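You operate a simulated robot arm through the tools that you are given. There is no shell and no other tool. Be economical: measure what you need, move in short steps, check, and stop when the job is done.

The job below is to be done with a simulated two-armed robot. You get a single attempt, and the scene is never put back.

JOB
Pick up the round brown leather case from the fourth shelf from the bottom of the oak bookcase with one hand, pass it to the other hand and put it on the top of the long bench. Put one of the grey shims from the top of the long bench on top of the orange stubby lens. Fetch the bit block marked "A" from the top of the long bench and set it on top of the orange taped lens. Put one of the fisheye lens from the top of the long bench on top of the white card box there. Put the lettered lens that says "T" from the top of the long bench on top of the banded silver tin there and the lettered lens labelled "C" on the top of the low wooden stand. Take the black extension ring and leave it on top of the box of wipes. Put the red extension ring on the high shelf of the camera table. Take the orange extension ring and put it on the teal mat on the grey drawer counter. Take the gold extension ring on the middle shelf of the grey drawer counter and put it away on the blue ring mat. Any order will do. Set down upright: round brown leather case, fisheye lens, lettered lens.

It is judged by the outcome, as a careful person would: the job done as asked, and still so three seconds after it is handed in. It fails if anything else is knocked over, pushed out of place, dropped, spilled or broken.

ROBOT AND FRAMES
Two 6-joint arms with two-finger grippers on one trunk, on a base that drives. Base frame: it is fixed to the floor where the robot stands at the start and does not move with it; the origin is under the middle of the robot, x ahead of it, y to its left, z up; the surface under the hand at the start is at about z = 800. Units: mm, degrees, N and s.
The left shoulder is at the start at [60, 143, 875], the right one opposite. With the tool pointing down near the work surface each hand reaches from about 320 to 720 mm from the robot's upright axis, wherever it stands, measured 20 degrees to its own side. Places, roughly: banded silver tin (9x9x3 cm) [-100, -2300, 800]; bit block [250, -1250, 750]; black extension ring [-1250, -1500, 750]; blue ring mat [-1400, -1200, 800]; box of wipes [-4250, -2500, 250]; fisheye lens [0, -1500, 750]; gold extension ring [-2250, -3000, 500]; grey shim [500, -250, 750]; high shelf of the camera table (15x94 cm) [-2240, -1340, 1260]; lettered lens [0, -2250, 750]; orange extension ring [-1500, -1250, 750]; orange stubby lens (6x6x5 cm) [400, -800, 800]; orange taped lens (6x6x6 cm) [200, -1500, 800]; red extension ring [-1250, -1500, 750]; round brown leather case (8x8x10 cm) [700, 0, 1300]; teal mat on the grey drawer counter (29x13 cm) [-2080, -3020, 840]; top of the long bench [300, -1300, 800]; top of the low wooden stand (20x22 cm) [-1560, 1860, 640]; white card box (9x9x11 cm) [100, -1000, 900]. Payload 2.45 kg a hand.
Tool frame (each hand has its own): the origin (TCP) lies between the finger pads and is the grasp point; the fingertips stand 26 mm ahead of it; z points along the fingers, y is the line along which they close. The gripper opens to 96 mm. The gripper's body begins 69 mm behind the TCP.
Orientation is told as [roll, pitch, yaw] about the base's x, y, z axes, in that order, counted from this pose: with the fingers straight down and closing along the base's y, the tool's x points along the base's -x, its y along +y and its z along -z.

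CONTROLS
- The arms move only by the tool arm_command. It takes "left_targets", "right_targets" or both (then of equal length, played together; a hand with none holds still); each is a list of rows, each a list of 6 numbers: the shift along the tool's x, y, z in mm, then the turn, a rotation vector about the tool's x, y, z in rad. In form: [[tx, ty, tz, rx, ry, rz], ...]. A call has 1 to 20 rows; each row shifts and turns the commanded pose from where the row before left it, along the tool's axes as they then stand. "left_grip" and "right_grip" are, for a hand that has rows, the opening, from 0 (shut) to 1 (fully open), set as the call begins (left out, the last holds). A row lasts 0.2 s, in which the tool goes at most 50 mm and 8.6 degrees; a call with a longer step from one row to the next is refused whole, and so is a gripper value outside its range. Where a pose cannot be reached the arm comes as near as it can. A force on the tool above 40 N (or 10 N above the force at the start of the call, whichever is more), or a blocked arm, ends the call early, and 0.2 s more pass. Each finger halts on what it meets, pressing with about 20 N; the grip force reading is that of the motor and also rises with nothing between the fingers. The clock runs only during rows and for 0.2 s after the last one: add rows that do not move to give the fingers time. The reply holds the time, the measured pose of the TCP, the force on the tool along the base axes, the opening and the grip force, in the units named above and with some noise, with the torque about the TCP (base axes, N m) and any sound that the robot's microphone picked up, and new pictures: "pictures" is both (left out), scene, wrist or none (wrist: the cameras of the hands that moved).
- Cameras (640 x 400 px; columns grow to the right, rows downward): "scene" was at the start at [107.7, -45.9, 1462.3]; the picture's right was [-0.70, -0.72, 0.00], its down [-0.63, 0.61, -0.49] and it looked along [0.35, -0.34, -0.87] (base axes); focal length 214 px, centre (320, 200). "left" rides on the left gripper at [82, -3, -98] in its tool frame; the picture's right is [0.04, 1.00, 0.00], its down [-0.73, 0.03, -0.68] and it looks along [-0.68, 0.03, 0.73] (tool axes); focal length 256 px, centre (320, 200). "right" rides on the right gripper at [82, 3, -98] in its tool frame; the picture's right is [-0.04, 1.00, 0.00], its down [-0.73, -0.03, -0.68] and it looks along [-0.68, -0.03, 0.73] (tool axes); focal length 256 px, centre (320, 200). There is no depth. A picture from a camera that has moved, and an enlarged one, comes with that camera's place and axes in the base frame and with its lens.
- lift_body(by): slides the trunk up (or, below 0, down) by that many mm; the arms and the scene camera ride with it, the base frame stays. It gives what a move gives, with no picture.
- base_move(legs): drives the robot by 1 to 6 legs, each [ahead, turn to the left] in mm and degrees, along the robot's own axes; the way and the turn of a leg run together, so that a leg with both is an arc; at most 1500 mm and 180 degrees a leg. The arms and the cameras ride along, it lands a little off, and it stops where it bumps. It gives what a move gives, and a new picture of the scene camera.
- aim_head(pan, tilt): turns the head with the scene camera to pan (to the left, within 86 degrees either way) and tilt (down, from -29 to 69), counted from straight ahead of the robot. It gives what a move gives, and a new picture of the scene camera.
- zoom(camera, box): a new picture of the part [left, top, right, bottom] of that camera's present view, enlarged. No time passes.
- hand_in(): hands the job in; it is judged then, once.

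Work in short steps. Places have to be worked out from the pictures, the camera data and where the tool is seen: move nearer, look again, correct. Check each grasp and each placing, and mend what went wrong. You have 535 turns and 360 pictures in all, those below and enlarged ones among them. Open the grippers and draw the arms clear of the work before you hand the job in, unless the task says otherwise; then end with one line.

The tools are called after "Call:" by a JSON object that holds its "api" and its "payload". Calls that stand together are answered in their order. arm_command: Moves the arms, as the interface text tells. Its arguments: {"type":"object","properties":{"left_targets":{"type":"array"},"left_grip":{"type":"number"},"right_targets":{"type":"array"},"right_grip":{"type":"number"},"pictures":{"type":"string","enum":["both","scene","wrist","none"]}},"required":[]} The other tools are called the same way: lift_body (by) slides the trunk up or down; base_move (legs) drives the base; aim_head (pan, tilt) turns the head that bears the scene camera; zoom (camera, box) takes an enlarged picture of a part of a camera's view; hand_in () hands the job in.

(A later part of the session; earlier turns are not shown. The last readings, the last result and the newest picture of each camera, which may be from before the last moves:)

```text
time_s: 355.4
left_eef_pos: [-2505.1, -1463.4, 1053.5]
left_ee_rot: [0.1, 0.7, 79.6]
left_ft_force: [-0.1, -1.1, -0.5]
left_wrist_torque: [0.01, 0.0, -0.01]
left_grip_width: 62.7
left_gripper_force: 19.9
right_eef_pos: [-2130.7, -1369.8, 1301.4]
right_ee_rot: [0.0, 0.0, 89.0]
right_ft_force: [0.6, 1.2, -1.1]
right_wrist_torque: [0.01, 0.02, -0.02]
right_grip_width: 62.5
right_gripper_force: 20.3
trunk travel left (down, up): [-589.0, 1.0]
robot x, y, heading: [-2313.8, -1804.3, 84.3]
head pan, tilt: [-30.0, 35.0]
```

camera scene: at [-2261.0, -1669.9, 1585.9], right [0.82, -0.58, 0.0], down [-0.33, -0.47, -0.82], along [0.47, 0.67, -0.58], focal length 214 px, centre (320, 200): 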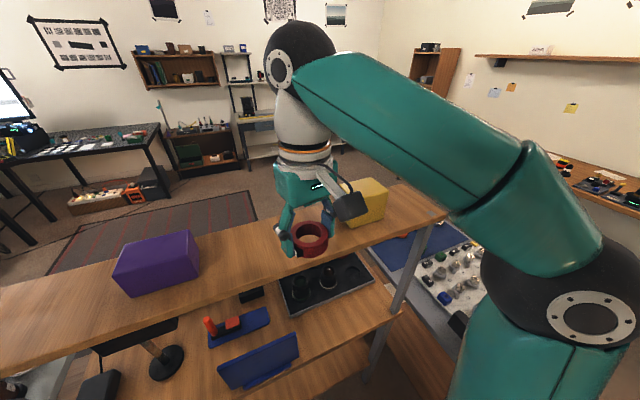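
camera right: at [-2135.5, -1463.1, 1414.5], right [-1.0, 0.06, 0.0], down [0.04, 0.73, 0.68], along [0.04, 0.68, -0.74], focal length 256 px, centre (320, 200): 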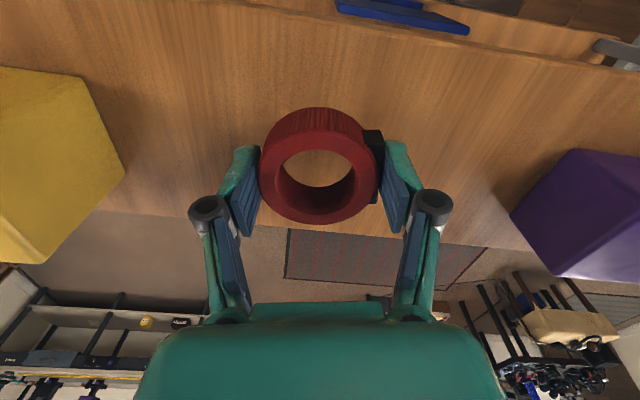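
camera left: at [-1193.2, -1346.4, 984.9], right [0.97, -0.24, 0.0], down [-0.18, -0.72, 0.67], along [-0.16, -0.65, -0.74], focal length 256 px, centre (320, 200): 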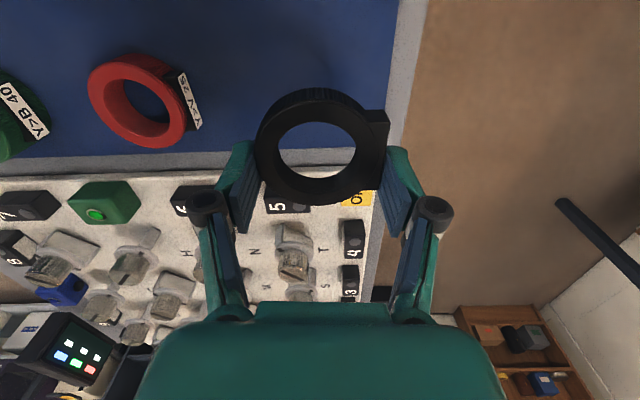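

Call:
{"api": "arm_command", "payload": {"right_targets": [[0, 0, 2, 0, 0, 0], [0, 0, 2, 0, 0, 0], [0, 0, 2, 0, 0, 0], [0, 0, 2, 0, 0, 0], [0, 0, 2, 0, 0, 0], [0, 0, 2, 0, 0, 0]], "pictures": "none"}}

```text
time_s: 356.8
left_eef_pos: [-2506.1, -1462.9, 1053.7]
left_ee_rot: [0.0, 0.6, 79.5]
left_ft_force: [-0.5, -0.3, -1.5]
left_wrist_torque: [0.0, 0.03, 0.01]
left_grip_width: 62.6
left_gripper_force: 20.7
right_eef_pos: [-2130.7, -1369.3, 1290.2]
right_ee_rot: [-0.1, 0.1, 89.0]
right_ft_force: [-0.1, 0.0, -1.6]
right_wrist_torque: [0.0, 0.0, 0.01]
right_grip_width: 62.7
right_gripper_force: 20.2
trunk travel left (down, up): [-589.0, 1.0]
robot x, y, heading: [-2318.3, -1810.6, 84.7]
head pan, tilt: [-30.0, 35.0]
```

Call:
{"api": "arm_command", "payload": {"right_targets": [[0, 0, 2, 0, 0, 0], [0, 0, 2, 0, 0, 0], [0, 0, 2, 0, 0, 0], [0, 0, 2, 0, 0, 0], [0, 0, 0, 0, 0, 0]], "pictures": "wrist"}}

```text
time_s: 358.0
left_eef_pos: [-2507.6, -1464.6, 1053.4]
left_ee_rot: [0.0, 0.6, 79.6]
left_ft_force: [0.2, -0.9, -0.6]
left_wrist_torque: [-0.02, -0.01, -0.01]
left_grip_width: 62.6
left_gripper_force: 19.9
right_eef_pos: [-2131.6, -1372.2, 1283.9]
right_ee_rot: [0.0, 0.0, 89.1]
right_ft_force: [-0.5, 1.2, 16.1]
right_wrist_torque: [0.11, -0.03, -0.04]
right_grip_width: 63.0
right_gripper_force: 20.0
trunk travel left (down, up): [-589.0, 1.0]
robot x, y, heading: [-2312.9, -1808.1, 84.7]
head pan, tilt: [-30.0, 35.0]
camera right: at [-2136.1, -1454.2, 1382.5], right [-1.0, 0.06, 0.0], down [0.04, 0.73, 0.68], along [0.04, 0.68, -0.73], focal length 256 px, centre (320, 200)
```

right: 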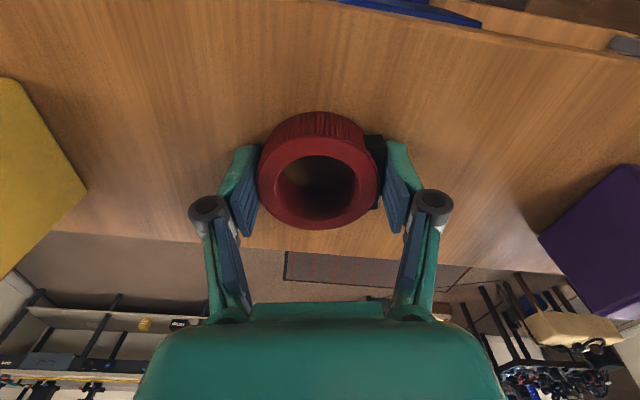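

Contact on the shelf (z≈1242). Release and rise.

Call:
{"api": "arm_command", "payload": {"right_targets": [[0, 0, 0, 0, 0, 0], [0, 0, 0, 0, 0, 0], [0, 0, 0, 0, 0, 0], [0, 0, -10, 0, 0, 0], [0, 0, -30, 0, 0, 0], [0, 0, -30, 0, 0, 0], [40, 0, 0, 0, 0, 0], [40, 0, 0, 0, 0, 0], [0, 0, 0, 0, 0, 0]], "right_grip": 1, "pictures": "wrist"}}

```text
time_s: 360.0
left_eef_pos: [-2506.1, -1462.9, 1052.6]
left_ee_rot: [0.2, 0.7, 79.7]
left_ft_force: [0.9, -0.3, -1.1]
left_wrist_torque: [-0.01, -0.01, 0.01]
left_grip_width: 62.7
left_gripper_force: 20.1
right_eef_pos: [-2133.8, -1454.2, 1340.9]
right_ee_rot: [0.0, 0.1, 88.9]
right_ft_force: [0.2, 0.5, -0.6]
right_wrist_torque: [0.01, 0.0, -0.01]
right_grip_width: 96.0
right_gripper_force: 0.0
right hand out of reach, approached as far as the arm can: row 6
trunk travel left (down, up): [-589.0, 1.0]
robot x, y, heading: [-2314.4, -1807.3, 84.4]
head pan, tilt: [-30.0, 35.0]
camera right: at [-2137.4, -1536.8, 1439.9], right [-1.0, 0.06, 0.0], down [0.04, 0.73, 0.68], along [0.04, 0.68, -0.74], focal length 256 px, centre (320, 200)
```

right: 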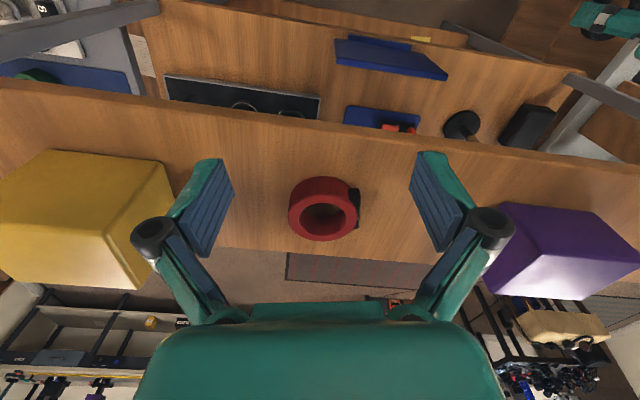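

Red ring is on the high shelf. I back away and lower the right hand, then turn toward the grey drawer counter.

Call:
{"api": "base_move", "payload": {"legs": [[-330, 0]]}}

Call:
{"api": "arm_command", "payload": {"right_targets": [[0, 0, 45, 0, 0, 0], [0, 0, 45, 0, 0, 0], [0, 0, 45, 0, 0, 0], [0, 0, 45, 0, 0, 0], [0, 0, 45, 0, 0, 0], [0, 0, 45, 0, 0, 0], [0, 0, 0, 0, 0, 0]], "pictures": "none"}}

Call:
{"api": "base_move", "payload": {"legs": [[0, 22], [0, 22], [0, 22], [0, 22]]}}

```text
time_s: 362.2
left_eef_pos: [-2538.5, -1797.4, 1055.0]
left_ee_rot: [0.1, 0.7, 79.9]
left_ft_force: [-0.7, -0.3, -0.7]
left_wrist_torque: [0.03, 0.02, 0.02]
left_grip_width: 62.7
left_gripper_force: 20.1
right_eef_pos: [-2165.5, -1786.5, 1340.9]
right_ee_rot: [0.0, -0.1, 89.4]
right_ft_force: [1.0, 0.2, -0.8]
right_wrist_torque: [-0.03, -0.02, 0.0]
right_grip_width: 95.9
right_gripper_force: 0.1
trunk travel left (down, up): [-589.0, 1.0]
robot x, y, heading: [-2348.5, -2138.8, 85.1]
head pan, tilt: [-30.0, 35.0]
camera scene: at [-2293.3, -2004.9, 1586.3], right [0.82, -0.57, 0.0], down [-0.33, -0.47, -0.82], along [0.47, 0.67, -0.57], focal length 214 px, centre (320, 200)
```

scene: 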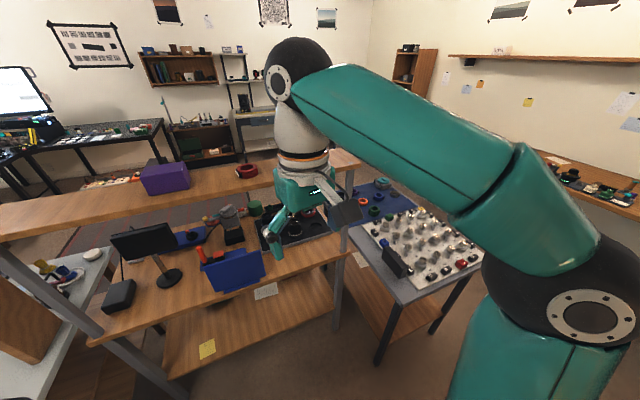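

```text
time_s: 363.8
left_eef_pos: [-2537.8, -1796.8, 1053.9]
left_ee_rot: [0.1, 0.6, 79.9]
left_ft_force: [0.5, 0.0, -1.0]
left_wrist_torque: [-0.01, 0.02, -0.03]
left_grip_width: 62.5
left_gripper_force: 20.3
right_eef_pos: [-2165.4, -1787.3, 1069.2]
right_ee_rot: [0.1, 0.2, 89.4]
right_ft_force: [0.6, 0.3, 0.0]
right_wrist_torque: [-0.01, 0.01, -0.04]
right_grip_width: 96.0
right_gripper_force: 0.1
trunk travel left (down, up): [-589.0, 1.0]
robot x, y, heading: [-2347.8, -2136.5, 85.2]
head pan, tilt: [-30.0, 35.0]
```

```text
time_s: 368.2
left_eef_pos: [-2740.7, -2169.0, 1054.6]
left_ee_rot: [-0.1, 0.6, 145.7]
left_ft_force: [-0.1, -0.6, -1.1]
left_wrist_torque: [0.04, -0.06, 0.02]
left_grip_width: 62.9
left_gripper_force: 19.4
right_eef_pos: [-2596.5, -1826.7, 1070.8]
right_ee_rot: [-0.1, 0.2, 155.2]
right_ft_force: [-1.0, -0.3, 0.5]
right_wrist_torque: [0.07, -0.03, -0.03]
right_grip_width: 95.9
right_gripper_force: 0.0
trunk travel left (down, up): [-589.0, 1.0]
robot x, y, heading: [-2332.6, -2100.5, 150.9]
head pan, tilt: [-30.0, 35.0]
stopped in leg 4: the robot was blocked; the commanded pose is now the measured one
camera scene: at [-2434.6, -2000.9, 1586.3], right [0.86, 0.52, 0.0], down [0.3, -0.49, -0.82], along [-0.42, 0.7, -0.57], focal length 214 px, centre (320, 200)
```

scene: 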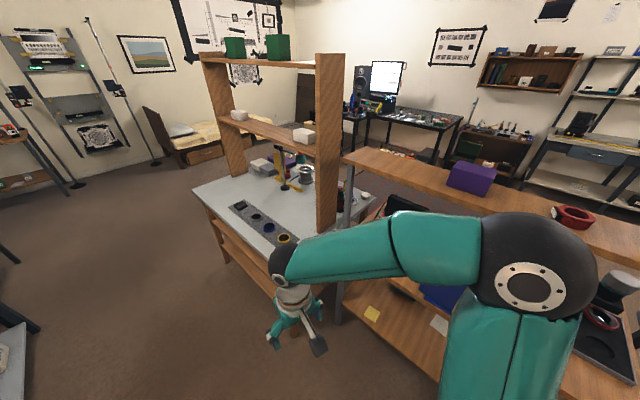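

Call:
{"api": "base_move", "payload": {"legs": [[-250, 0], [0, 22], [0, 22], [0, 22]]}}

Call:
{"api": "base_move", "payload": {"legs": [[0, 20], [0, 20]]}}

```text
time_s: 373.9
left_eef_pos: [-2224.4, -2621.4, 1055.5]
left_ee_rot: [0.2, 0.6, -149.0]
left_ft_force: [0.1, 0.1, -1.3]
left_wrist_torque: [-0.01, 0.02, 0.0]
left_grip_width: 62.7
left_gripper_force: 19.8
right_eef_pos: [-2476.6, -2346.0, 1071.1]
right_ee_rot: [0.0, 0.0, -139.5]
right_ft_force: [0.6, 0.6, -0.3]
right_wrist_torque: [0.0, -0.02, 0.01]
right_grip_width: 96.0
right_gripper_force: 0.1
trunk travel left (down, up): [-589.0, 1.0]
robot x, y, heading: [-2133.6, -2197.3, -143.9]
head pan, tilt: [-30.0, 35.0]
camera scene: at [-2271.3, -2242.8, 1586.2], right [-0.11, 0.99, 0.0], down [0.57, 0.06, -0.82], along [-0.81, -0.09, -0.57], focal length 214 px, centre (320, 200)
```

scene: 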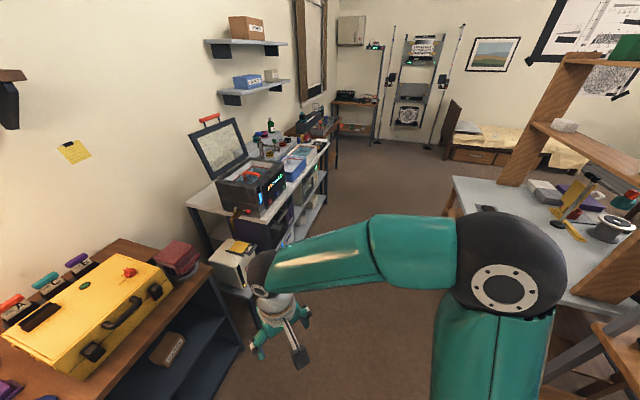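

```text
time_s: 376.7
left_eef_pos: [-1932.7, -2581.3, 1055.9]
left_ee_rot: [0.1, 0.6, -109.0]
left_ft_force: [-0.1, -0.3, -1.2]
left_wrist_torque: [-0.04, -0.03, -0.03]
left_grip_width: 62.7
left_gripper_force: 19.9
right_eef_pos: [-2302.3, -2531.7, 1071.6]
right_ee_rot: [0.1, 0.0, -99.5]
right_ft_force: [0.1, -0.5, -0.2]
right_wrist_torque: [-0.03, -0.01, -0.03]
right_grip_width: 95.9
right_gripper_force: 0.0
trunk travel left (down, up): [-589.0, 1.0]
robot x, y, heading: [-2153.7, -2190.9, -104.0]
head pan, tilt: [-30.0, 35.0]
camera scene: at [-2233.5, -2315.0, 1586.2], right [-0.72, 0.7, 0.0], down [0.4, 0.41, -0.82], along [-0.57, -0.59, -0.57], focal length 214 px, centre (320, 200)
```

scene: 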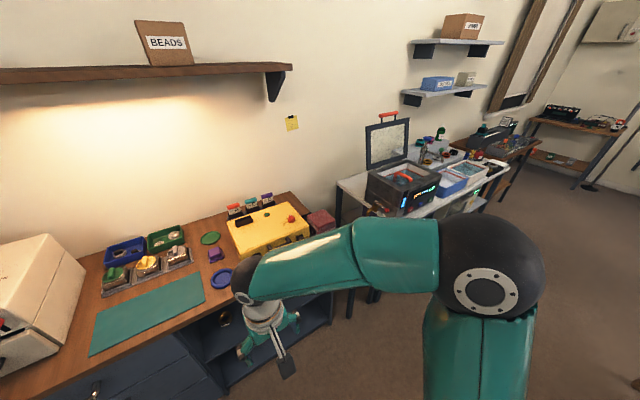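

Facing the counter. I look at the open shelves.

Call:
{"api": "aim_head", "payload": {"pan": 0, "tilt": 42}}

Call:
{"api": "zoom", "payload": {"camera": "scene", "box": [200, 180, 440, 330]}}

```text
time_s: 377.7
left_eef_pos: [-1931.8, -2581.5, 1055.7]
left_ee_rot: [0.0, 0.6, -108.9]
left_ft_force: [-0.7, 0.3, -0.4]
left_wrist_torque: [0.0, 0.01, 0.01]
left_grip_width: 62.5
left_gripper_force: 19.9
right_eef_pos: [-2303.0, -2531.5, 1071.7]
right_ee_rot: [0.0, 0.1, -99.4]
right_ft_force: [0.7, -0.4, -0.2]
right_wrist_torque: [-0.04, 0.01, 0.04]
right_grip_width: 95.7
right_gripper_force: 0.1
trunk travel left (down, up): [-589.0, 1.0]
robot x, y, heading: [-2157.7, -2191.4, -104.0]
head pan, tilt: [0.0, 42.0]
camera scene: at [-2192.2, -2333.0, 1575.7], right [-0.97, 0.24, 0.0], down [0.16, 0.65, -0.74], along [-0.18, -0.72, -0.67], focal length 214 px, centre (320, 200)
```

scene: 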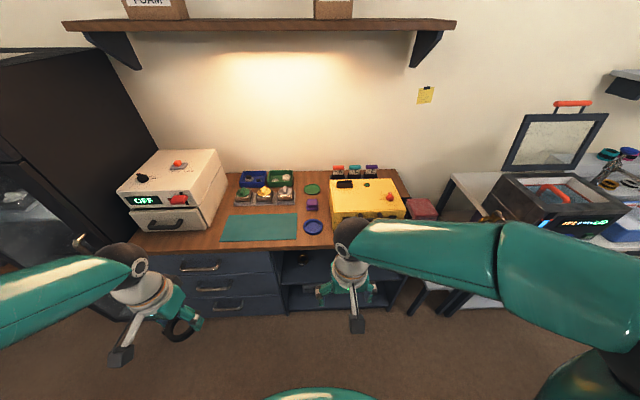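

```text
2.67 times, centred on (320, 255) of scene
camera zoom: at [-2192.2, -2333.0, 1575.7], right [-0.97, 0.24, 0.0], down [0.16, 0.65, -0.74], along [-0.18, -0.72, -0.67], focal length 572 px, centre (320, 53)
```

zoom: 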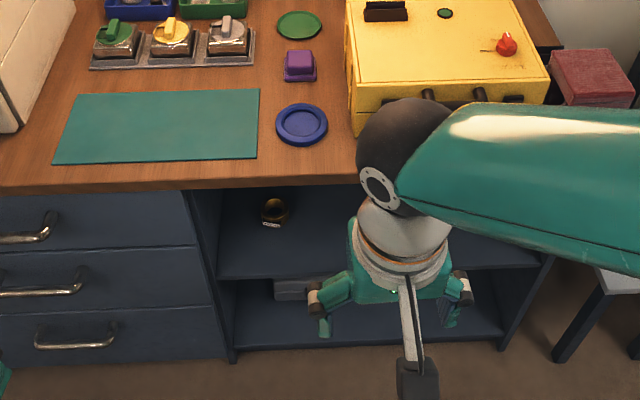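

Gold ring found on the middle shelf at about (−2257,−2990). I raise the left hand a bit and reposition the base.

Call:
{"api": "arm_command", "payload": {"left_targets": [[0, 0, -40, 0, 0, 0], [0, 0, -40, 0, 0, 0], [0, 0, -40, 0, 0, 0], [0, 0, 0, 0, 0, 0]], "pictures": "none"}}

Call:
{"api": "base_move", "payload": {"legs": [[0, 18], [0, 18], [290, 0], [0, -17], [0, -17]]}}

```text
time_s: 378.7
left_eef_pos: [-1931.1, -2582.0, 1173.2]
left_ee_rot: [-0.1, 0.6, -109.0]
left_ft_force: [0.7, -0.6, -0.6]
left_wrist_torque: [0.0, 0.0, 0.03]
left_grip_width: 62.4
left_gripper_force: 20.2
right_eef_pos: [-2301.7, -2533.0, 1072.1]
right_ee_rot: [0.0, 0.1, -99.5]
right_ft_force: [0.4, 0.3, 0.7]
right_wrist_torque: [0.01, 0.01, 0.03]
right_grip_width: 95.9
right_gripper_force: 0.1
trunk travel left (down, up): [-589.0, 1.0]
robot x, y, heading: [-2155.3, -2193.5, -104.2]
head pan, tilt: [0.0, 42.0]
```

```text
time_s: 385.0
left_eef_pos: [-1818.5, -2848.7, 1173.6]
left_ee_rot: [0.0, 0.6, -108.0]
left_ft_force: [0.0, 0.4, -1.6]
left_wrist_torque: [-0.02, 0.0, 0.01]
left_grip_width: 62.6
left_gripper_force: 19.9
right_eef_pos: [-2190.1, -2807.1, 1071.3]
right_ee_rot: [0.0, 0.1, -98.4]
right_ft_force: [-0.3, 0.3, -0.3]
right_wrist_torque: [-0.02, 0.0, 0.02]
right_grip_width: 96.0
right_gripper_force: 0.1
trunk travel left (down, up): [-589.0, 1.0]
robot x, y, heading: [-2038.6, -2471.3, -103.0]
head pan, tilt: [0.0, 42.0]
camera scene: at [-2070.2, -2609.2, 1575.7], right [-0.97, 0.23, 0.0], down [0.15, 0.65, -0.74], along [-0.17, -0.72, -0.67], focal length 214 px, centre (320, 200)
```

scene: 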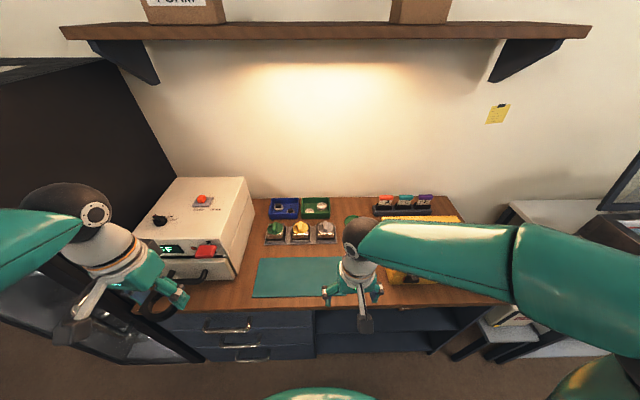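

I back off 130 mm for room, then extend and pitch the right hand forward, lowering the trunk afterwards.

Call:
{"api": "base_move", "payload": {"legs": [[-130, 0]]}}

Call:
{"api": "arm_command", "payload": {"right_targets": [[-30, -5, 0, 0, 0, 0], [-30, -5, 0, 0, 0, 0], [-30, -5, 0, 0, 0, 0], [0, 0, 0, 0, -0.14, 0.01], [0, 0, 0, 0, -0.14, 0.01], [0, 0, 0, 0, -0.14, 0.01], [0, 0, 0, 0, -0.14, 0.01], [0, 0, 0, 0, -0.14, 0], [0, 0, 0, 0, -0.14, 0], [0, 0, 0, 0, -0.14, 0], [0, 0, 0, 0, 0, 0]], "right_grip": 1, "pictures": "none"}}

Call:
{"api": "lift_body", "payload": {"by": -280}}

```text
time_s: 386.3
left_eef_pos: [-1787.3, -2720.1, 1173.8]
left_ee_rot: [0.0, 0.5, -108.0]
left_ft_force: [0.9, -0.3, 0.1]
left_wrist_torque: [-0.1, 0.04, -0.01]
left_grip_width: 62.8
left_gripper_force: 20.1
right_eef_pos: [-2160.0, -2678.1, 1072.9]
right_ee_rot: [0.0, 0.0, -98.6]
right_ft_force: [0.5, 0.6, 0.2]
right_wrist_torque: [-0.04, -0.01, 0.0]
right_grip_width: 95.7
right_gripper_force: 0.1
trunk travel left (down, up): [-589.0, 1.0]
robot x, y, heading: [-2008.2, -2339.6, -103.2]
head pan, tilt: [0.0, 42.0]
camera scene: at [-2039.7, -2478.5, 1575.9], right [-0.97, 0.23, 0.0], down [0.15, 0.65, -0.74], along [-0.17, -0.72, -0.67], focal length 214 px, centre (320, 200)
```

scene: 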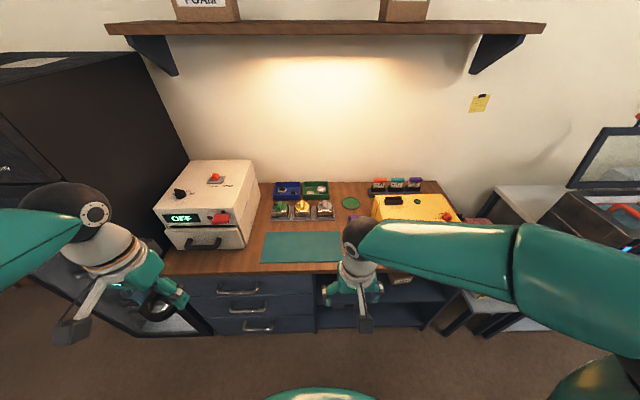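

```text
time_s: 388.7
left_eef_pos: [-1789.3, -2720.6, 1174.9]
left_ee_rot: [0.1, 0.5, -108.1]
left_ft_force: [0.0, 0.4, -0.6]
left_wrist_torque: [0.01, 0.0, 0.02]
left_grip_width: 62.5
left_gripper_force: 20.3
right_eef_pos: [-2188.3, -2764.8, 1072.2]
right_ee_rot: [1.1, -56.1, -101.7]
right_ft_force: [-0.2, 0.9, -0.3]
right_wrist_torque: [-0.01, 0.0, -0.02]
right_grip_width: 96.0
right_gripper_force: 0.0
trunk travel left (down, up): [-589.0, 1.0]
robot x, y, heading: [-2009.5, -2338.9, -103.1]
head pan, tilt: [0.0, 42.0]
```

```text
time_s: 391.6
left_eef_pos: [-1788.0, -2720.7, 895.2]
left_ee_rot: [-0.1, 0.6, -108.1]
left_ft_force: [0.0, -0.3, -0.3]
left_wrist_torque: [-0.01, -0.01, -0.03]
left_grip_width: 62.5
left_gripper_force: 19.6
right_eef_pos: [-2187.8, -2764.9, 793.1]
right_ee_rot: [1.0, -56.0, -101.7]
right_ft_force: [0.5, 0.7, 0.5]
right_wrist_torque: [0.0, 0.02, -0.02]
right_grip_width: 96.0
right_gripper_force: 0.1
trunk travel left (down, up): [-309.0, 281.0]
robot x, y, heading: [-2005.2, -2342.0, -103.0]
head pan, tilt: [0.0, 42.0]
```

Now I lower the right hand to z≈620 in front of the shelf opening and look.

Call:
{"api": "arm_command", "payload": {"right_targets": [[35.9, 0, 24, 0, 0, 0], [35.9, 0, 24, 0, 0, 0], [35.9, 0, 24, 0, 0, 0], [35.9, 0, 24, 0, 0, 0], [0, 0, 0, 0, 0, 0]], "pictures": "both"}}

```text
time_s: 392.8
left_eef_pos: [-1788.5, -2721.4, 895.0]
left_ee_rot: [0.0, 0.7, -108.1]
left_ft_force: [-0.8, -0.1, -0.3]
left_wrist_torque: [0.02, 0.0, 0.0]
left_grip_width: 62.8
left_gripper_force: 19.6
right_eef_pos: [-2184.6, -2773.7, 622.5]
right_ee_rot: [1.0, -56.0, -101.7]
right_ft_force: [-0.3, 0.9, 0.3]
right_wrist_torque: [-0.01, -0.03, -0.03]
right_grip_width: 96.0
right_gripper_force: 0.1
right hand out of reach, approached as far as the arm can: row 1
trunk travel left (down, up): [-309.0, 281.0]
robot x, y, heading: [-2012.8, -2342.1, -103.3]
head pan, tilt: [0.0, 42.0]
camera scene: at [-2040.4, -2480.8, 1295.7], right [-0.97, 0.23, 0.0], down [0.15, 0.65, -0.74], along [-0.17, -0.72, -0.67], focal length 214 px, centre (320, 200)
camera right: at [-2157.2, -2651.2, 610.7], right [0.98, -0.21, 0.04], down [-0.01, 0.16, 0.99], along [-0.21, -0.97, 0.15], focal length 256 px, centre (320, 200)
```

scene: 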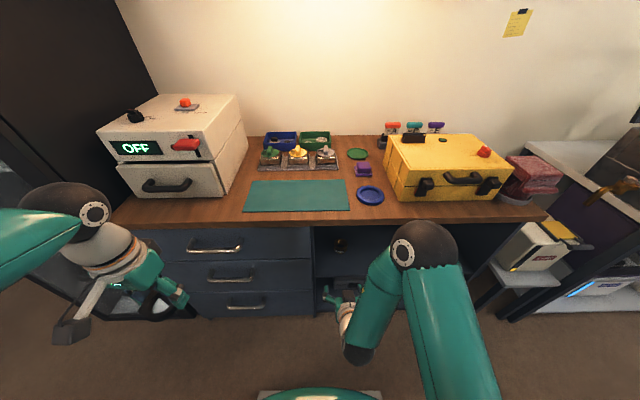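
right: 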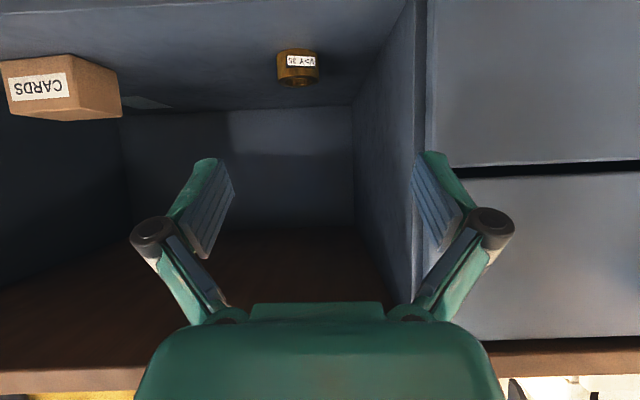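

Gold ring at ≈(−2260,−3024), shelf ≈470. I ease the pitch to 48°, shift 23 mm right, lower 95 mm and move 110 mm forward, then look.

Call:
{"api": "arm_command", "payload": {"right_targets": [[0, -8, 0, 0, 0.14, 0], [24, -8, 21, 0, 0, 0], [24, -7, 21, 0, 0, 0], [23, 0, 21, 0, 0, 0], [-24.5, 0, 27.2, 0, 0, 0], [-24.5, 0, 27.2, 0, 0, 0], [-24.5, 0, 27.2, 0, 0, 0], [0, 0, 0, 0, 0, 0]], "pictures": "wrist"}}

```text
time_s: 394.6
left_eef_pos: [-1789.2, -2720.4, 894.4]
left_ee_rot: [0.0, 0.7, -108.1]
left_ft_force: [0.1, 0.3, 0.0]
left_wrist_torque: [0.01, 0.0, 0.0]
left_grip_width: 62.8
left_gripper_force: 19.9
right_eef_pos: [-2226.9, -2876.7, 526.8]
right_ee_rot: [0.9, -48.0, -101.4]
right_ft_force: [-1.6, -0.6, -0.7]
right_wrist_torque: [0.0, -0.03, 0.0]
right_grip_width: 96.3
right_gripper_force: 0.0
trunk travel left (down, up): [-309.0, 281.0]
robot x, y, heading: [-2004.1, -2340.4, -103.4]
head pan, tilt: [0.0, 42.0]
camera right: at [-2200.4, -2752.9, 532.8], right [0.98, -0.21, 0.04], down [-0.04, 0.02, 1.0], along [-0.21, -0.98, 0.01], focal length 256 px, centre (320, 200)
```

right: 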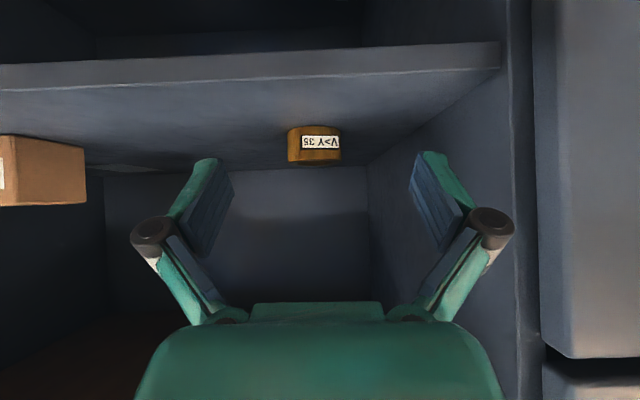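

Ring is centred: 153 mm ahead, shelf ≈460, ring 35 mm tall. I advance to it.

Call:
{"api": "arm_command", "payload": {"right_targets": [[-20.6, -1.4, 32.9, 0, 0, 0], [-20.6, -1.4, 32.9, 0, 0, 0], [-20.6, -1.4, 32.9, 0, 0, 0], [-20.6, -1.4, 32.9, 0, 0, 0], [0, 0, 0, 0, 0, 0]], "pictures": "wrist"}}

```text
time_s: 395.8
left_eef_pos: [-1789.0, -2720.4, 894.5]
left_ee_rot: [0.0, 0.6, -108.1]
left_ft_force: [-0.2, 0.7, -0.3]
left_wrist_torque: [0.01, -0.01, 0.0]
left_grip_width: 62.4
left_gripper_force: 19.8
right_eef_pos: [-2262.1, -3026.4, 497.7]
right_ee_rot: [1.0, -47.9, -101.5]
right_ft_force: [0.4, 0.3, 0.0]
right_wrist_torque: [0.0, -0.01, -0.02]
right_grip_width: 95.9
right_gripper_force: 0.1
trunk travel left (down, up): [-309.0, 281.0]
robot x, y, heading: [-2007.8, -2340.2, -103.1]
head pan, tilt: [0.0, 42.0]
camera right: at [-2234.6, -2903.6, 504.8], right [0.98, -0.21, 0.04], down [-0.04, 0.02, 1.0], along [-0.21, -0.98, 0.01], focal length 256 px, centre (320, 200)
```

right: 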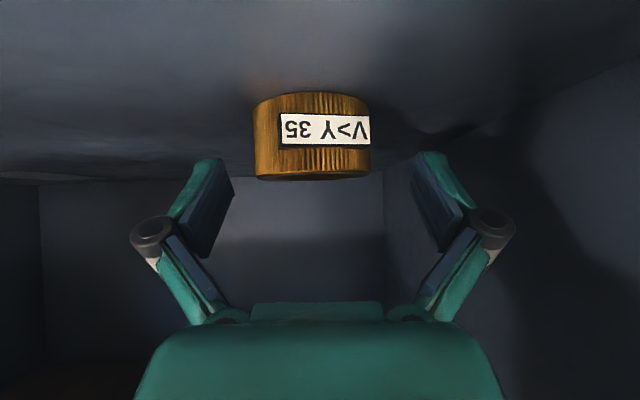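

Ring is between the fingers, 13 mm ahead of TCP as wanted. I nudge 4 mm and close.

Call:
{"api": "arm_command", "payload": {"right_targets": [[-2, -4, 2, 0, 0, 0], [0, 0, 0, 0, 0, 0]], "pictures": "none"}}

Call:
{"api": "arm_command", "payload": {"right_targets": [[0, 0, 0, 0, 0, 0], [0, 0, 0, 0, 0, 0], [0, 0, 0, 0, 0, 0], [0, 0, 0, 0, 0, 0]], "right_grip": 0, "pictures": "wrist"}}

```text
time_s: 396.4
left_eef_pos: [-1788.8, -2720.6, 894.8]
left_ee_rot: [-0.1, 0.7, -108.0]
left_ft_force: [0.0, 0.0, -0.9]
left_wrist_torque: [0.02, -0.05, -0.02]
left_grip_width: 62.6
left_gripper_force: 20.1
right_eef_pos: [-2266.0, -3028.8, 499.7]
right_ee_rot: [0.9, -48.0, -101.4]
right_ft_force: [0.6, 0.7, 0.2]
right_wrist_torque: [-0.02, 0.01, -0.01]
right_grip_width: 96.1
right_gripper_force: 0.0
trunk travel left (down, up): [-309.0, 281.0]
robot x, y, heading: [-2008.3, -2341.1, -103.1]
head pan, tilt: [0.0, 42.0]
```

```text
time_s: 397.4
left_eef_pos: [-1788.0, -2720.8, 894.1]
left_ee_rot: [0.0, 0.6, -108.1]
left_ft_force: [1.0, 0.1, -0.9]
left_wrist_torque: [-0.02, 0.01, 0.01]
left_grip_width: 62.5
left_gripper_force: 20.2
right_eef_pos: [-2266.3, -3030.4, 499.5]
right_ee_rot: [0.8, -47.9, -101.4]
right_ft_force: [0.2, -0.6, 0.1]
right_wrist_torque: [0.0, 0.07, 0.01]
right_grip_width: 61.0
right_gripper_force: 20.7
trunk travel left (down, up): [-309.0, 281.0]
robot x, y, heading: [-2003.8, -2340.8, -103.1]
head pan, tilt: [0.0, 42.0]
camera right: at [-2238.6, -2905.2, 505.6], right [0.98, -0.21, 0.04], down [-0.04, 0.02, 1.0], along [-0.21, -0.98, 0.01], focal length 256 px, centre (320, 200)
```

right: 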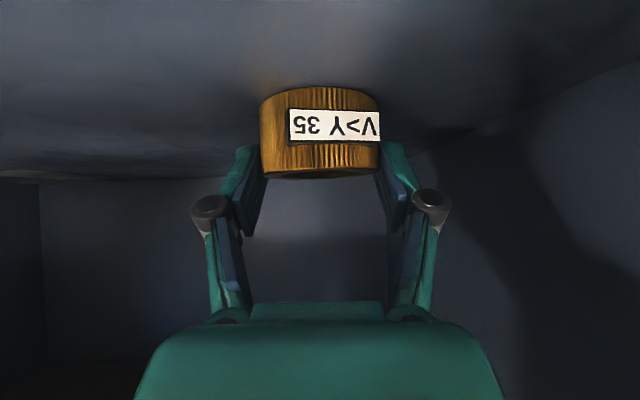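

Gripped at 61 mm. I lift 25 mm, then withdraw level.

Call:
{"api": "arm_command", "payload": {"right_targets": [[-9.3, 0, -8.4, 0, 0, 0], [-9.3, 0, -8.4, 0, 0, 0], [0, 0, 0, 0, 0, 0], [24.5, 0, -27.2, 0, 0, 0], [24.5, 0, -27.2, 0, 0, 0], [24.5, 0, -27.2, 0, 0, 0], [24.5, 0, -27.2, 0, 0, 0], [24.5, 0, -27.2, 0, 0, 0], [24.5, 0, -27.2, 0, 0, 0], [24.5, 0, -27.2, 0, 0, 0], [0, 0, 0, 0, 0, 0]], "pictures": "wrist"}}

```text
time_s: 399.8
left_eef_pos: [-1788.2, -2721.5, 895.3]
left_ee_rot: [0.0, 0.5, -108.2]
left_ft_force: [-0.6, -0.7, -1.3]
left_wrist_torque: [-0.01, 0.04, -0.01]
left_grip_width: 62.4
left_gripper_force: 19.7
right_eef_pos: [-2217.2, -2777.5, 524.3]
right_ee_rot: [1.0, -47.9, -101.6]
right_ft_force: [0.6, -0.3, -1.0]
right_wrist_torque: [0.02, 0.03, -0.02]
right_grip_width: 61.0
right_gripper_force: 19.6
trunk travel left (down, up): [-309.0, 281.0]
robot x, y, heading: [-2009.2, -2341.9, -103.0]
head pan, tilt: [0.0, 42.0]
camera right: at [-2190.4, -2652.6, 530.4], right [0.98, -0.21, 0.04], down [-0.04, 0.02, 1.0], along [-0.21, -0.98, 0.01], focal length 256 px, centre (320, 200)
```

right: 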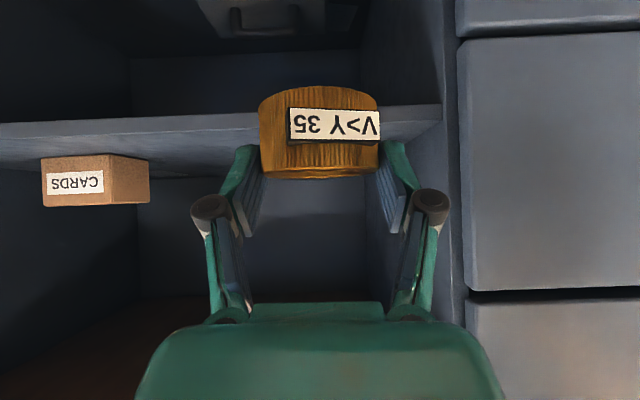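

Both rings in hand. I raise the trunk and look west for the box of wipes.

Call:
{"api": "lift_body", "payload": {"by": 200}}

Call:
{"api": "base_move", "payload": {"legs": [[-200, 0], [0, -22], [0, -22]]}}

Call:
{"api": "aim_head", "payload": {"pan": -40, "tilt": 20}}

```text
time_s: 401.9
left_eef_pos: [-1789.1, -2721.9, 1094.7]
left_ee_rot: [0.0, 0.6, -108.1]
left_ft_force: [0.0, -1.6, -1.3]
left_wrist_torque: [0.0, 0.0, 0.02]
left_grip_width: 62.5
left_gripper_force: 19.7
right_eef_pos: [-2218.2, -2777.9, 723.0]
right_ee_rot: [0.9, -48.1, -101.3]
right_ft_force: [-0.4, 1.0, -1.8]
right_wrist_torque: [0.01, -0.02, 0.0]
right_grip_width: 60.6
right_gripper_force: 20.3
trunk travel left (down, up): [-509.0, 81.0]
robot x, y, heading: [-2006.8, -2342.3, -102.8]
head pan, tilt: [0.0, 42.0]
```

```text
time_s: 406.1
left_eef_pos: [-2071.3, -2574.6, 1093.9]
left_ee_rot: [0.0, 0.6, -152.4]
left_ft_force: [-0.3, -0.2, -1.1]
left_wrist_torque: [0.02, -0.01, 0.0]
left_grip_width: 62.4
left_gripper_force: 20.3
right_eef_pos: [-2415.4, -2320.4, 726.3]
right_ee_rot: [-1.0, -47.1, -145.7]
right_ft_force: [0.0, -0.1, -1.6]
right_wrist_torque: [0.0, 0.01, 0.0]
right_grip_width: 60.7
right_gripper_force: 20.0
trunk travel left (down, up): [-509.0, 81.0]
robot x, y, heading: [-1946.4, -2169.0, -147.1]
head pan, tilt: [0.0, 42.0]
camera scene: at [-2070.1, -2251.1, 1495.6], right [-0.54, 0.84, 0.0], down [0.56, 0.36, -0.74], along [-0.62, -0.4, -0.67], focal length 214 px, centre (320, 200)
```

scene: 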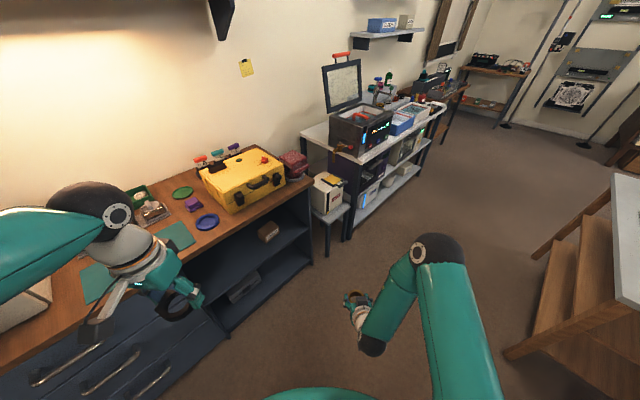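

```text
time_s: 407.2
left_eef_pos: [-2071.4, -2573.7, 1094.7]
left_ee_rot: [0.0, 0.7, -152.5]
left_ft_force: [-0.4, -0.4, -0.8]
left_wrist_torque: [0.0, 0.02, 0.01]
left_grip_width: 62.4
left_gripper_force: 20.2
right_eef_pos: [-2416.2, -2318.6, 726.7]
right_ee_rot: [-1.1, -47.2, -145.6]
right_ft_force: [0.3, -0.7, -1.7]
right_wrist_torque: [-0.01, 0.01, 0.05]
right_grip_width: 60.4
right_gripper_force: 19.9
trunk travel left (down, up): [-509.0, 81.0]
robot x, y, heading: [-1949.9, -2171.6, -147.4]
head pan, tilt: [-40.0, 20.0]
camera scene: at [-2091.7, -2194.2, 1530.0], right [0.12, 0.99, 0.0], down [0.34, -0.04, -0.94], along [-0.93, 0.12, -0.34], focal length 214 px, centre (320, 200)
```

scene: 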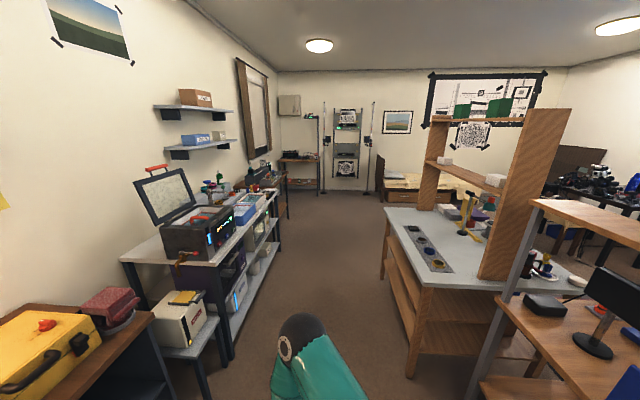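

Call:
{"api": "zoom", "payload": {"camera": "scene", "box": [170, 170, 330, 270]}}

```text
4.00 times, centred on (250, 220) of scene
camera zoom: at [-2091.7, -2194.2, 1530.0], right [0.12, 0.99, 0.0], down [0.34, -0.04, -0.94], along [-0.93, 0.12, -0.34], focal length 858 px, centre (600, 120)
```

zoom: 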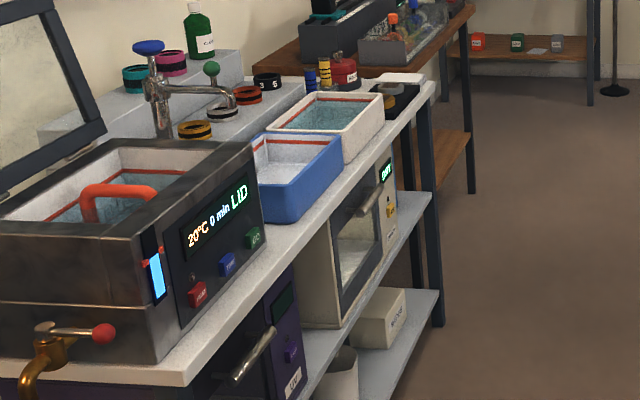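

The wipes box sits on the cart's low shelf under another shelf, so the black ring must be held with a pitched hand. I'll set it on the empty teal mat and re-grip it. First I raise the right hand and drive to the counter.

Call:
{"api": "arm_command", "payload": {"right_targets": [[-29.7, 0, -26.8, 0, 0, 0], [-29.7, 0, -26.8, 0, 0, 0], [-29.7, 0, -26.8, 0, 0, 0], [-29.7, 0, -26.8, 0, 0, 0], [-29.7, 0, -26.8, 0, 0, 0], [0, 0, 0, 0, 0, 0]], "pictures": "none"}}

Call:
{"api": "base_move", "payload": {"legs": [[0, 16], [0, 15], [300, 0], [0, 15]]}}

Call:
{"api": "aim_head", "payload": {"pan": 0, "tilt": 45}}

```text
time_s: 408.6
left_eef_pos: [-2073.2, -2574.9, 1095.3]
left_ee_rot: [0.0, 0.7, -152.4]
left_ft_force: [0.0, 0.3, -1.0]
left_wrist_torque: [-0.01, -0.03, -0.01]
left_grip_width: 62.6
left_gripper_force: 20.3
right_eef_pos: [-2417.6, -2324.5, 926.5]
right_ee_rot: [-1.1, -47.1, -145.7]
right_ft_force: [-0.5, -0.2, -1.0]
right_wrist_torque: [0.01, -0.01, -0.02]
right_grip_width: 60.7
right_gripper_force: 19.7
trunk travel left (down, up): [-509.0, 81.0]
robot x, y, heading: [-1948.8, -2171.7, -147.3]
head pan, tilt: [-40.0, 20.0]
```

```text
time_s: 413.6
left_eef_pos: [-1877.3, -2813.7, 1095.0]
left_ee_rot: [0.0, 0.6, -106.0]
left_ft_force: [0.5, -0.5, -1.5]
left_wrist_torque: [-0.01, -0.01, 0.01]
left_grip_width: 62.4
left_gripper_force: 20.2
right_eef_pos: [-2296.7, -2889.0, 926.3]
right_ee_rot: [-1.1, -47.2, -99.4]
right_ft_force: [-0.2, 0.5, -1.5]
right_wrist_torque: [0.02, 0.01, 0.0]
right_grip_width: 60.3
right_gripper_force: 19.8
trunk travel left (down, up): [-509.0, 81.0]
robot x, y, heading: [-2095.4, -2445.7, -101.1]
head pan, tilt: [-40.0, 20.0]
camera scene: at [-2178.4, -2561.3, 1530.1], right [-0.63, 0.78, 0.0], down [0.27, 0.22, -0.94], along [-0.73, -0.59, -0.34], focal length 214 px, centre (320, 200)
```

scene: 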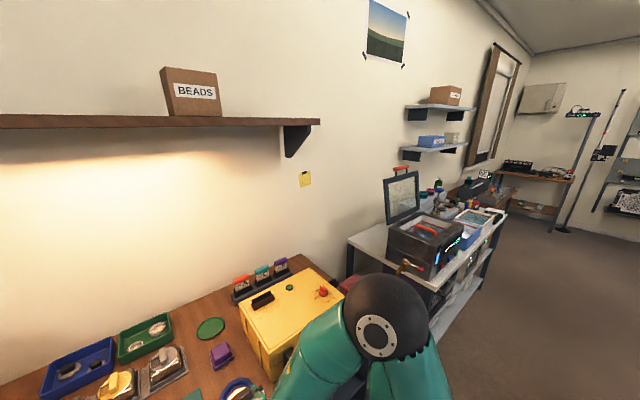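

```text
time_s: 414.7
left_eef_pos: [-1875.9, -2813.5, 1094.6]
left_ee_rot: [0.0, 0.6, -106.1]
left_ft_force: [0.1, 0.4, -1.0]
left_wrist_torque: [-0.02, -0.01, -0.03]
left_grip_width: 62.3
left_gripper_force: 20.1
right_eef_pos: [-2296.7, -2889.3, 928.8]
right_ee_rot: [-1.2, -47.2, -99.5]
right_ft_force: [-0.7, -1.0, -0.8]
right_wrist_torque: [0.0, 0.02, -0.01]
right_grip_width: 60.4
right_gripper_force: 19.8
trunk travel left (down, up): [-509.0, 81.0]
robot x, y, heading: [-2097.1, -2445.8, -100.6]
head pan, tilt: [0.0, 45.0]
camera scene: at [-2121.9, -2582.6, 1491.4], right [-0.98, 0.19, 0.0], down [0.14, 0.69, -0.71], along [-0.14, -0.69, -0.71], focal length 214 px, centre (320, 200)
```

scene: 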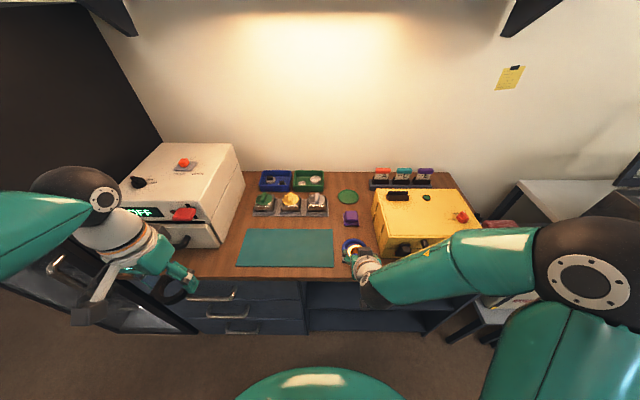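

I move the left hand over the teal mat (centre (−2086,−3020)).

Call:
{"api": "arm_command", "payload": {"left_targets": [[0, -35.4, 0, 0, 0, 0], [0, -35.4, 0, 0, 0, 0], [0, -35.4, 0, 0, 0, 0], [0, -35.4, 0, 0, 0, 0], [-40, 0, 0, 0, 0, 0], [-40, 0, 0, 0, 0, 0], [-40, 0, 0, 0, 0, 0], [-40, 0, 20, 0, 0, 0], [-40, 0, 20, 0, 0, 0], [-35, 0, 20, 0, 0, 0], [0, 0, 40, 0, 0, 0], [0, 0, 40, 0, 0, 0], [0, 0, 40, 0, 0, 0], [0, 0, 0, 0, 0, 0]], "pictures": "wrist"}}

```text
time_s: 417.7
left_eef_pos: [-2077.4, -2999.6, 911.8]
left_ee_rot: [-0.1, 0.6, -106.1]
left_ft_force: [0.7, 0.4, -1.1]
left_wrist_torque: [-0.03, -0.02, -0.02]
left_grip_width: 62.7
left_gripper_force: 20.2
right_eef_pos: [-2296.9, -2889.9, 926.1]
right_ee_rot: [-1.1, -47.2, -99.4]
right_ft_force: [0.1, -0.2, -1.3]
right_wrist_torque: [0.04, -0.01, -0.02]
right_grip_width: 60.3
right_gripper_force: 20.1
trunk travel left (down, up): [-509.0, 81.0]
robot x, y, heading: [-2092.9, -2444.3, -101.1]
head pan, tilt: [0.0, 45.0]
camera left: at [-2058.0, -2921.5, 1011.8], right [0.97, -0.24, 0.0], down [-0.18, -0.72, 0.67], along [-0.16, -0.65, -0.74], focal length 256 px, centre (320, 200)
```

left: 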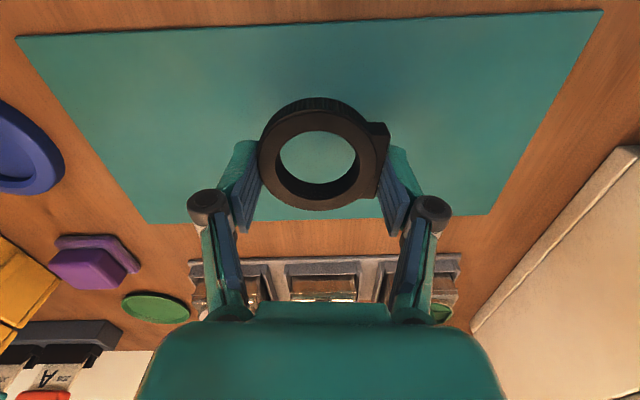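

Call:
{"api": "arm_command", "payload": {"left_targets": [[0, 0, 35, 0, 0, 0], [0, 0, 3, 0, 0, 0], [0, 0, 3, 0, 0, 0], [0, 0, 3, 0, 0, 0], [0, 0, 3, 0, 0, 0], [0, 0, 3, 0, 0, 0], [0, 0, 3, 0, 0, 0]], "pictures": "none"}}

```text
time_s: 419.4
left_eef_pos: [-2077.0, -2997.1, 866.2]
left_ee_rot: [0.1, 0.2, -106.1]
left_ft_force: [5.1, 11.7, 17.2]
left_wrist_torque: [0.27, 0.35, -0.22]
left_grip_width: 62.9
left_gripper_force: 19.2
right_eef_pos: [-2296.6, -2887.3, 928.3]
right_ee_rot: [-1.1, -47.2, -99.4]
right_ft_force: [0.1, 0.2, -0.7]
right_wrist_torque: [0.02, 0.01, -0.02]
right_grip_width: 60.2
right_gripper_force: 19.9
trunk travel left (down, up): [-509.0, 81.0]
robot x, y, heading: [-2095.3, -2440.9, -101.0]
head pan, tilt: [0.0, 45.0]
stopped in row 7 (left hand): the force on the tool passed its limit at 42 N (the readings are from after the stop); the commanded pose is now the measured one
```

Ring touches the mat. I release, rise, back off and pitch the left hand forward 48°.

Call:
{"api": "arm_command", "payload": {"left_targets": [[0, 0, 0, 0, 0, 0], [0, 0, 0, 0, 0, 0], [0, 0, 0, 0, 0, 0], [0, 0, -10, 0, 0, 0], [0, 0, -35, 0, 0, 0], [0, 0, -35, 0, 0, 0], [35, 0, 0, 0, 0, 0], [35, 0, 0, 0, 0, 0], [0, 0, 0, 0, -0.14, 0], [0, 0, 0, 0, -0.14, 0], [0, 0, 0, 0, -0.14, 0], [0, 0, 0, 0, -0.14, 0], [0, 0, 0, 0, -0.14, 0], [0, 0, 0, 0, -0.14, 0], [0, 0, 0, 0, 0, 0]], "left_grip": 1, "pictures": "wrist"}}

```text
time_s: 422.6
left_eef_pos: [-2057.5, -2932.9, 944.0]
left_ee_rot: [0.0, -47.8, -106.1]
left_ft_force: [-0.7, 0.5, 0.1]
left_wrist_torque: [0.01, 0.01, 0.0]
left_grip_width: 95.7
left_gripper_force: 0.0
right_eef_pos: [-2296.7, -2887.9, 926.5]
right_ee_rot: [-1.2, -47.1, -99.5]
right_ft_force: [0.6, -0.2, -1.6]
right_wrist_torque: [0.05, 0.02, 0.03]
right_grip_width: 60.2
right_gripper_force: 19.9
trunk travel left (down, up): [-509.0, 81.0]
robot x, y, heading: [-2091.5, -2443.0, -101.0]
head pan, tilt: [0.0, 45.0]
camera left: at [-2026.2, -2809.1, 949.5], right [0.97, -0.25, -0.03], down [0.03, 0.0, 1.0], along [-0.25, -0.97, 0.01], focal length 256 px, centre (320, 200)
```

left: 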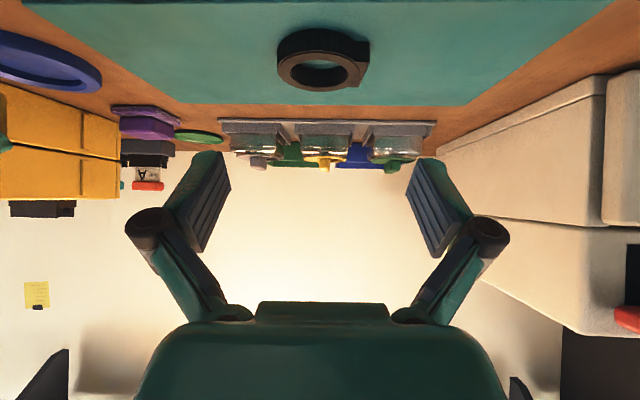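

Ring at ≈(−2084,−3013). I approach so the fingertips straddle it just above the mat.

Call:
{"api": "arm_command", "payload": {"left_targets": [[4.9, 0, 28.8, 0, 0, 0], [4.9, 0, 28.8, 0, 0, 0], [4.9, 0, 28.8, 0, 0, 0], [1.3, 0, 7.7, 0, 0, 0], [0.9, 0, 4.7, 0, 0, 0], [0, 0, 0, 0, 0, 0]], "pictures": "wrist"}}

```text
time_s: 424.0
left_eef_pos: [-2074.8, -2991.4, 864.4]
left_ee_rot: [0.1, -47.8, -106.1]
left_ft_force: [-0.7, 0.9, 0.1]
left_wrist_torque: [-0.02, 0.04, 0.0]
left_grip_width: 96.1
left_gripper_force: 0.1
right_eef_pos: [-2295.9, -2888.3, 925.9]
right_ee_rot: [-1.2, -47.2, -99.5]
right_ft_force: [-0.6, 0.5, -2.4]
right_wrist_torque: [0.0, 0.02, 0.03]
right_grip_width: 60.5
right_gripper_force: 20.3
trunk travel left (down, up): [-509.0, 81.0]
robot x, y, heading: [-2093.2, -2445.4, -101.0]
head pan, tilt: [0.0, 45.0]
camera left: at [-2043.3, -2868.8, 871.4], right [0.97, -0.25, -0.03], down [0.03, 0.0, 1.0], along [-0.25, -0.97, 0.01], focal length 256 px, centre (320, 200)
```

left: 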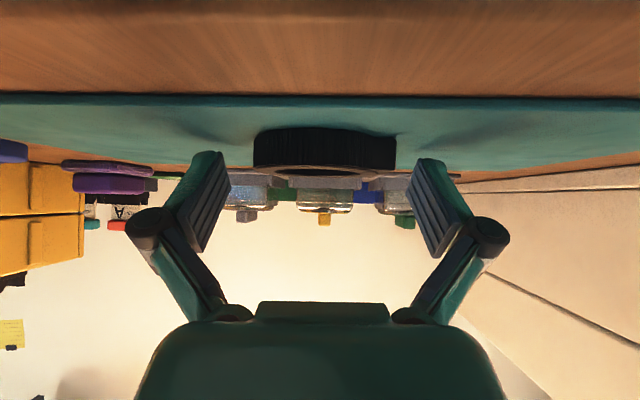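

Call:
{"api": "arm_command", "payload": {"left_targets": [[-3, 0, -2.7, 0, 0, 0], [0, 0, 0, 0, 0, 0]], "pictures": "none"}}

Call:
{"api": "arm_command", "payload": {"left_targets": [[0, 0, 0, 0, 0, 0], [0, 0, 0, 0, 0, 0], [0, 0, 0, 0, 0, 0], [0, 0, 0, 0, 0, 0]], "left_grip": 0, "pictures": "wrist"}}

```text
time_s: 424.6
left_eef_pos: [-2074.6, -2992.7, 868.3]
left_ee_rot: [0.1, -47.9, -106.2]
left_ft_force: [-1.2, 0.5, 0.0]
left_wrist_torque: [-0.01, -0.02, -0.01]
left_grip_width: 96.1
left_gripper_force: 0.1
right_eef_pos: [-2297.1, -2889.6, 926.8]
right_ee_rot: [-1.2, -47.2, -99.4]
right_ft_force: [-0.1, -0.4, -2.2]
right_wrist_torque: [-0.02, -0.03, -0.01]
right_grip_width: 60.2
right_gripper_force: 20.1
trunk travel left (down, up): [-509.0, 81.0]
robot x, y, heading: [-2094.1, -2441.7, -100.9]
head pan, tilt: [0.0, 45.0]
```

```text
time_s: 425.6
left_eef_pos: [-2074.9, -2992.8, 869.2]
left_ee_rot: [0.1, -47.9, -106.1]
left_ft_force: [-1.4, 0.9, 0.8]
left_wrist_torque: [0.07, 0.06, 0.01]
left_grip_width: 62.8
left_gripper_force: 19.6
right_eef_pos: [-2296.2, -2889.5, 927.0]
right_ee_rot: [-1.1, -47.2, -99.4]
right_ft_force: [0.8, 0.6, -1.9]
right_wrist_torque: [0.01, 0.02, 0.02]
right_grip_width: 60.3
right_gripper_force: 20.2
trunk travel left (down, up): [-509.0, 81.0]
robot x, y, heading: [-2092.6, -2443.2, -101.3]
head pan, tilt: [0.0, 45.0]
camera left: at [-2043.1, -2869.2, 875.6], right [0.97, -0.25, -0.03], down [0.03, 0.0, 1.0], along [-0.25, -0.97, 0.01], focal length 256 px, centre (320, 200)
```

left: 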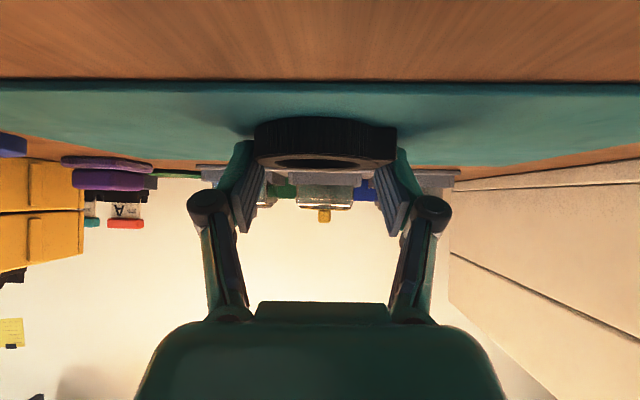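

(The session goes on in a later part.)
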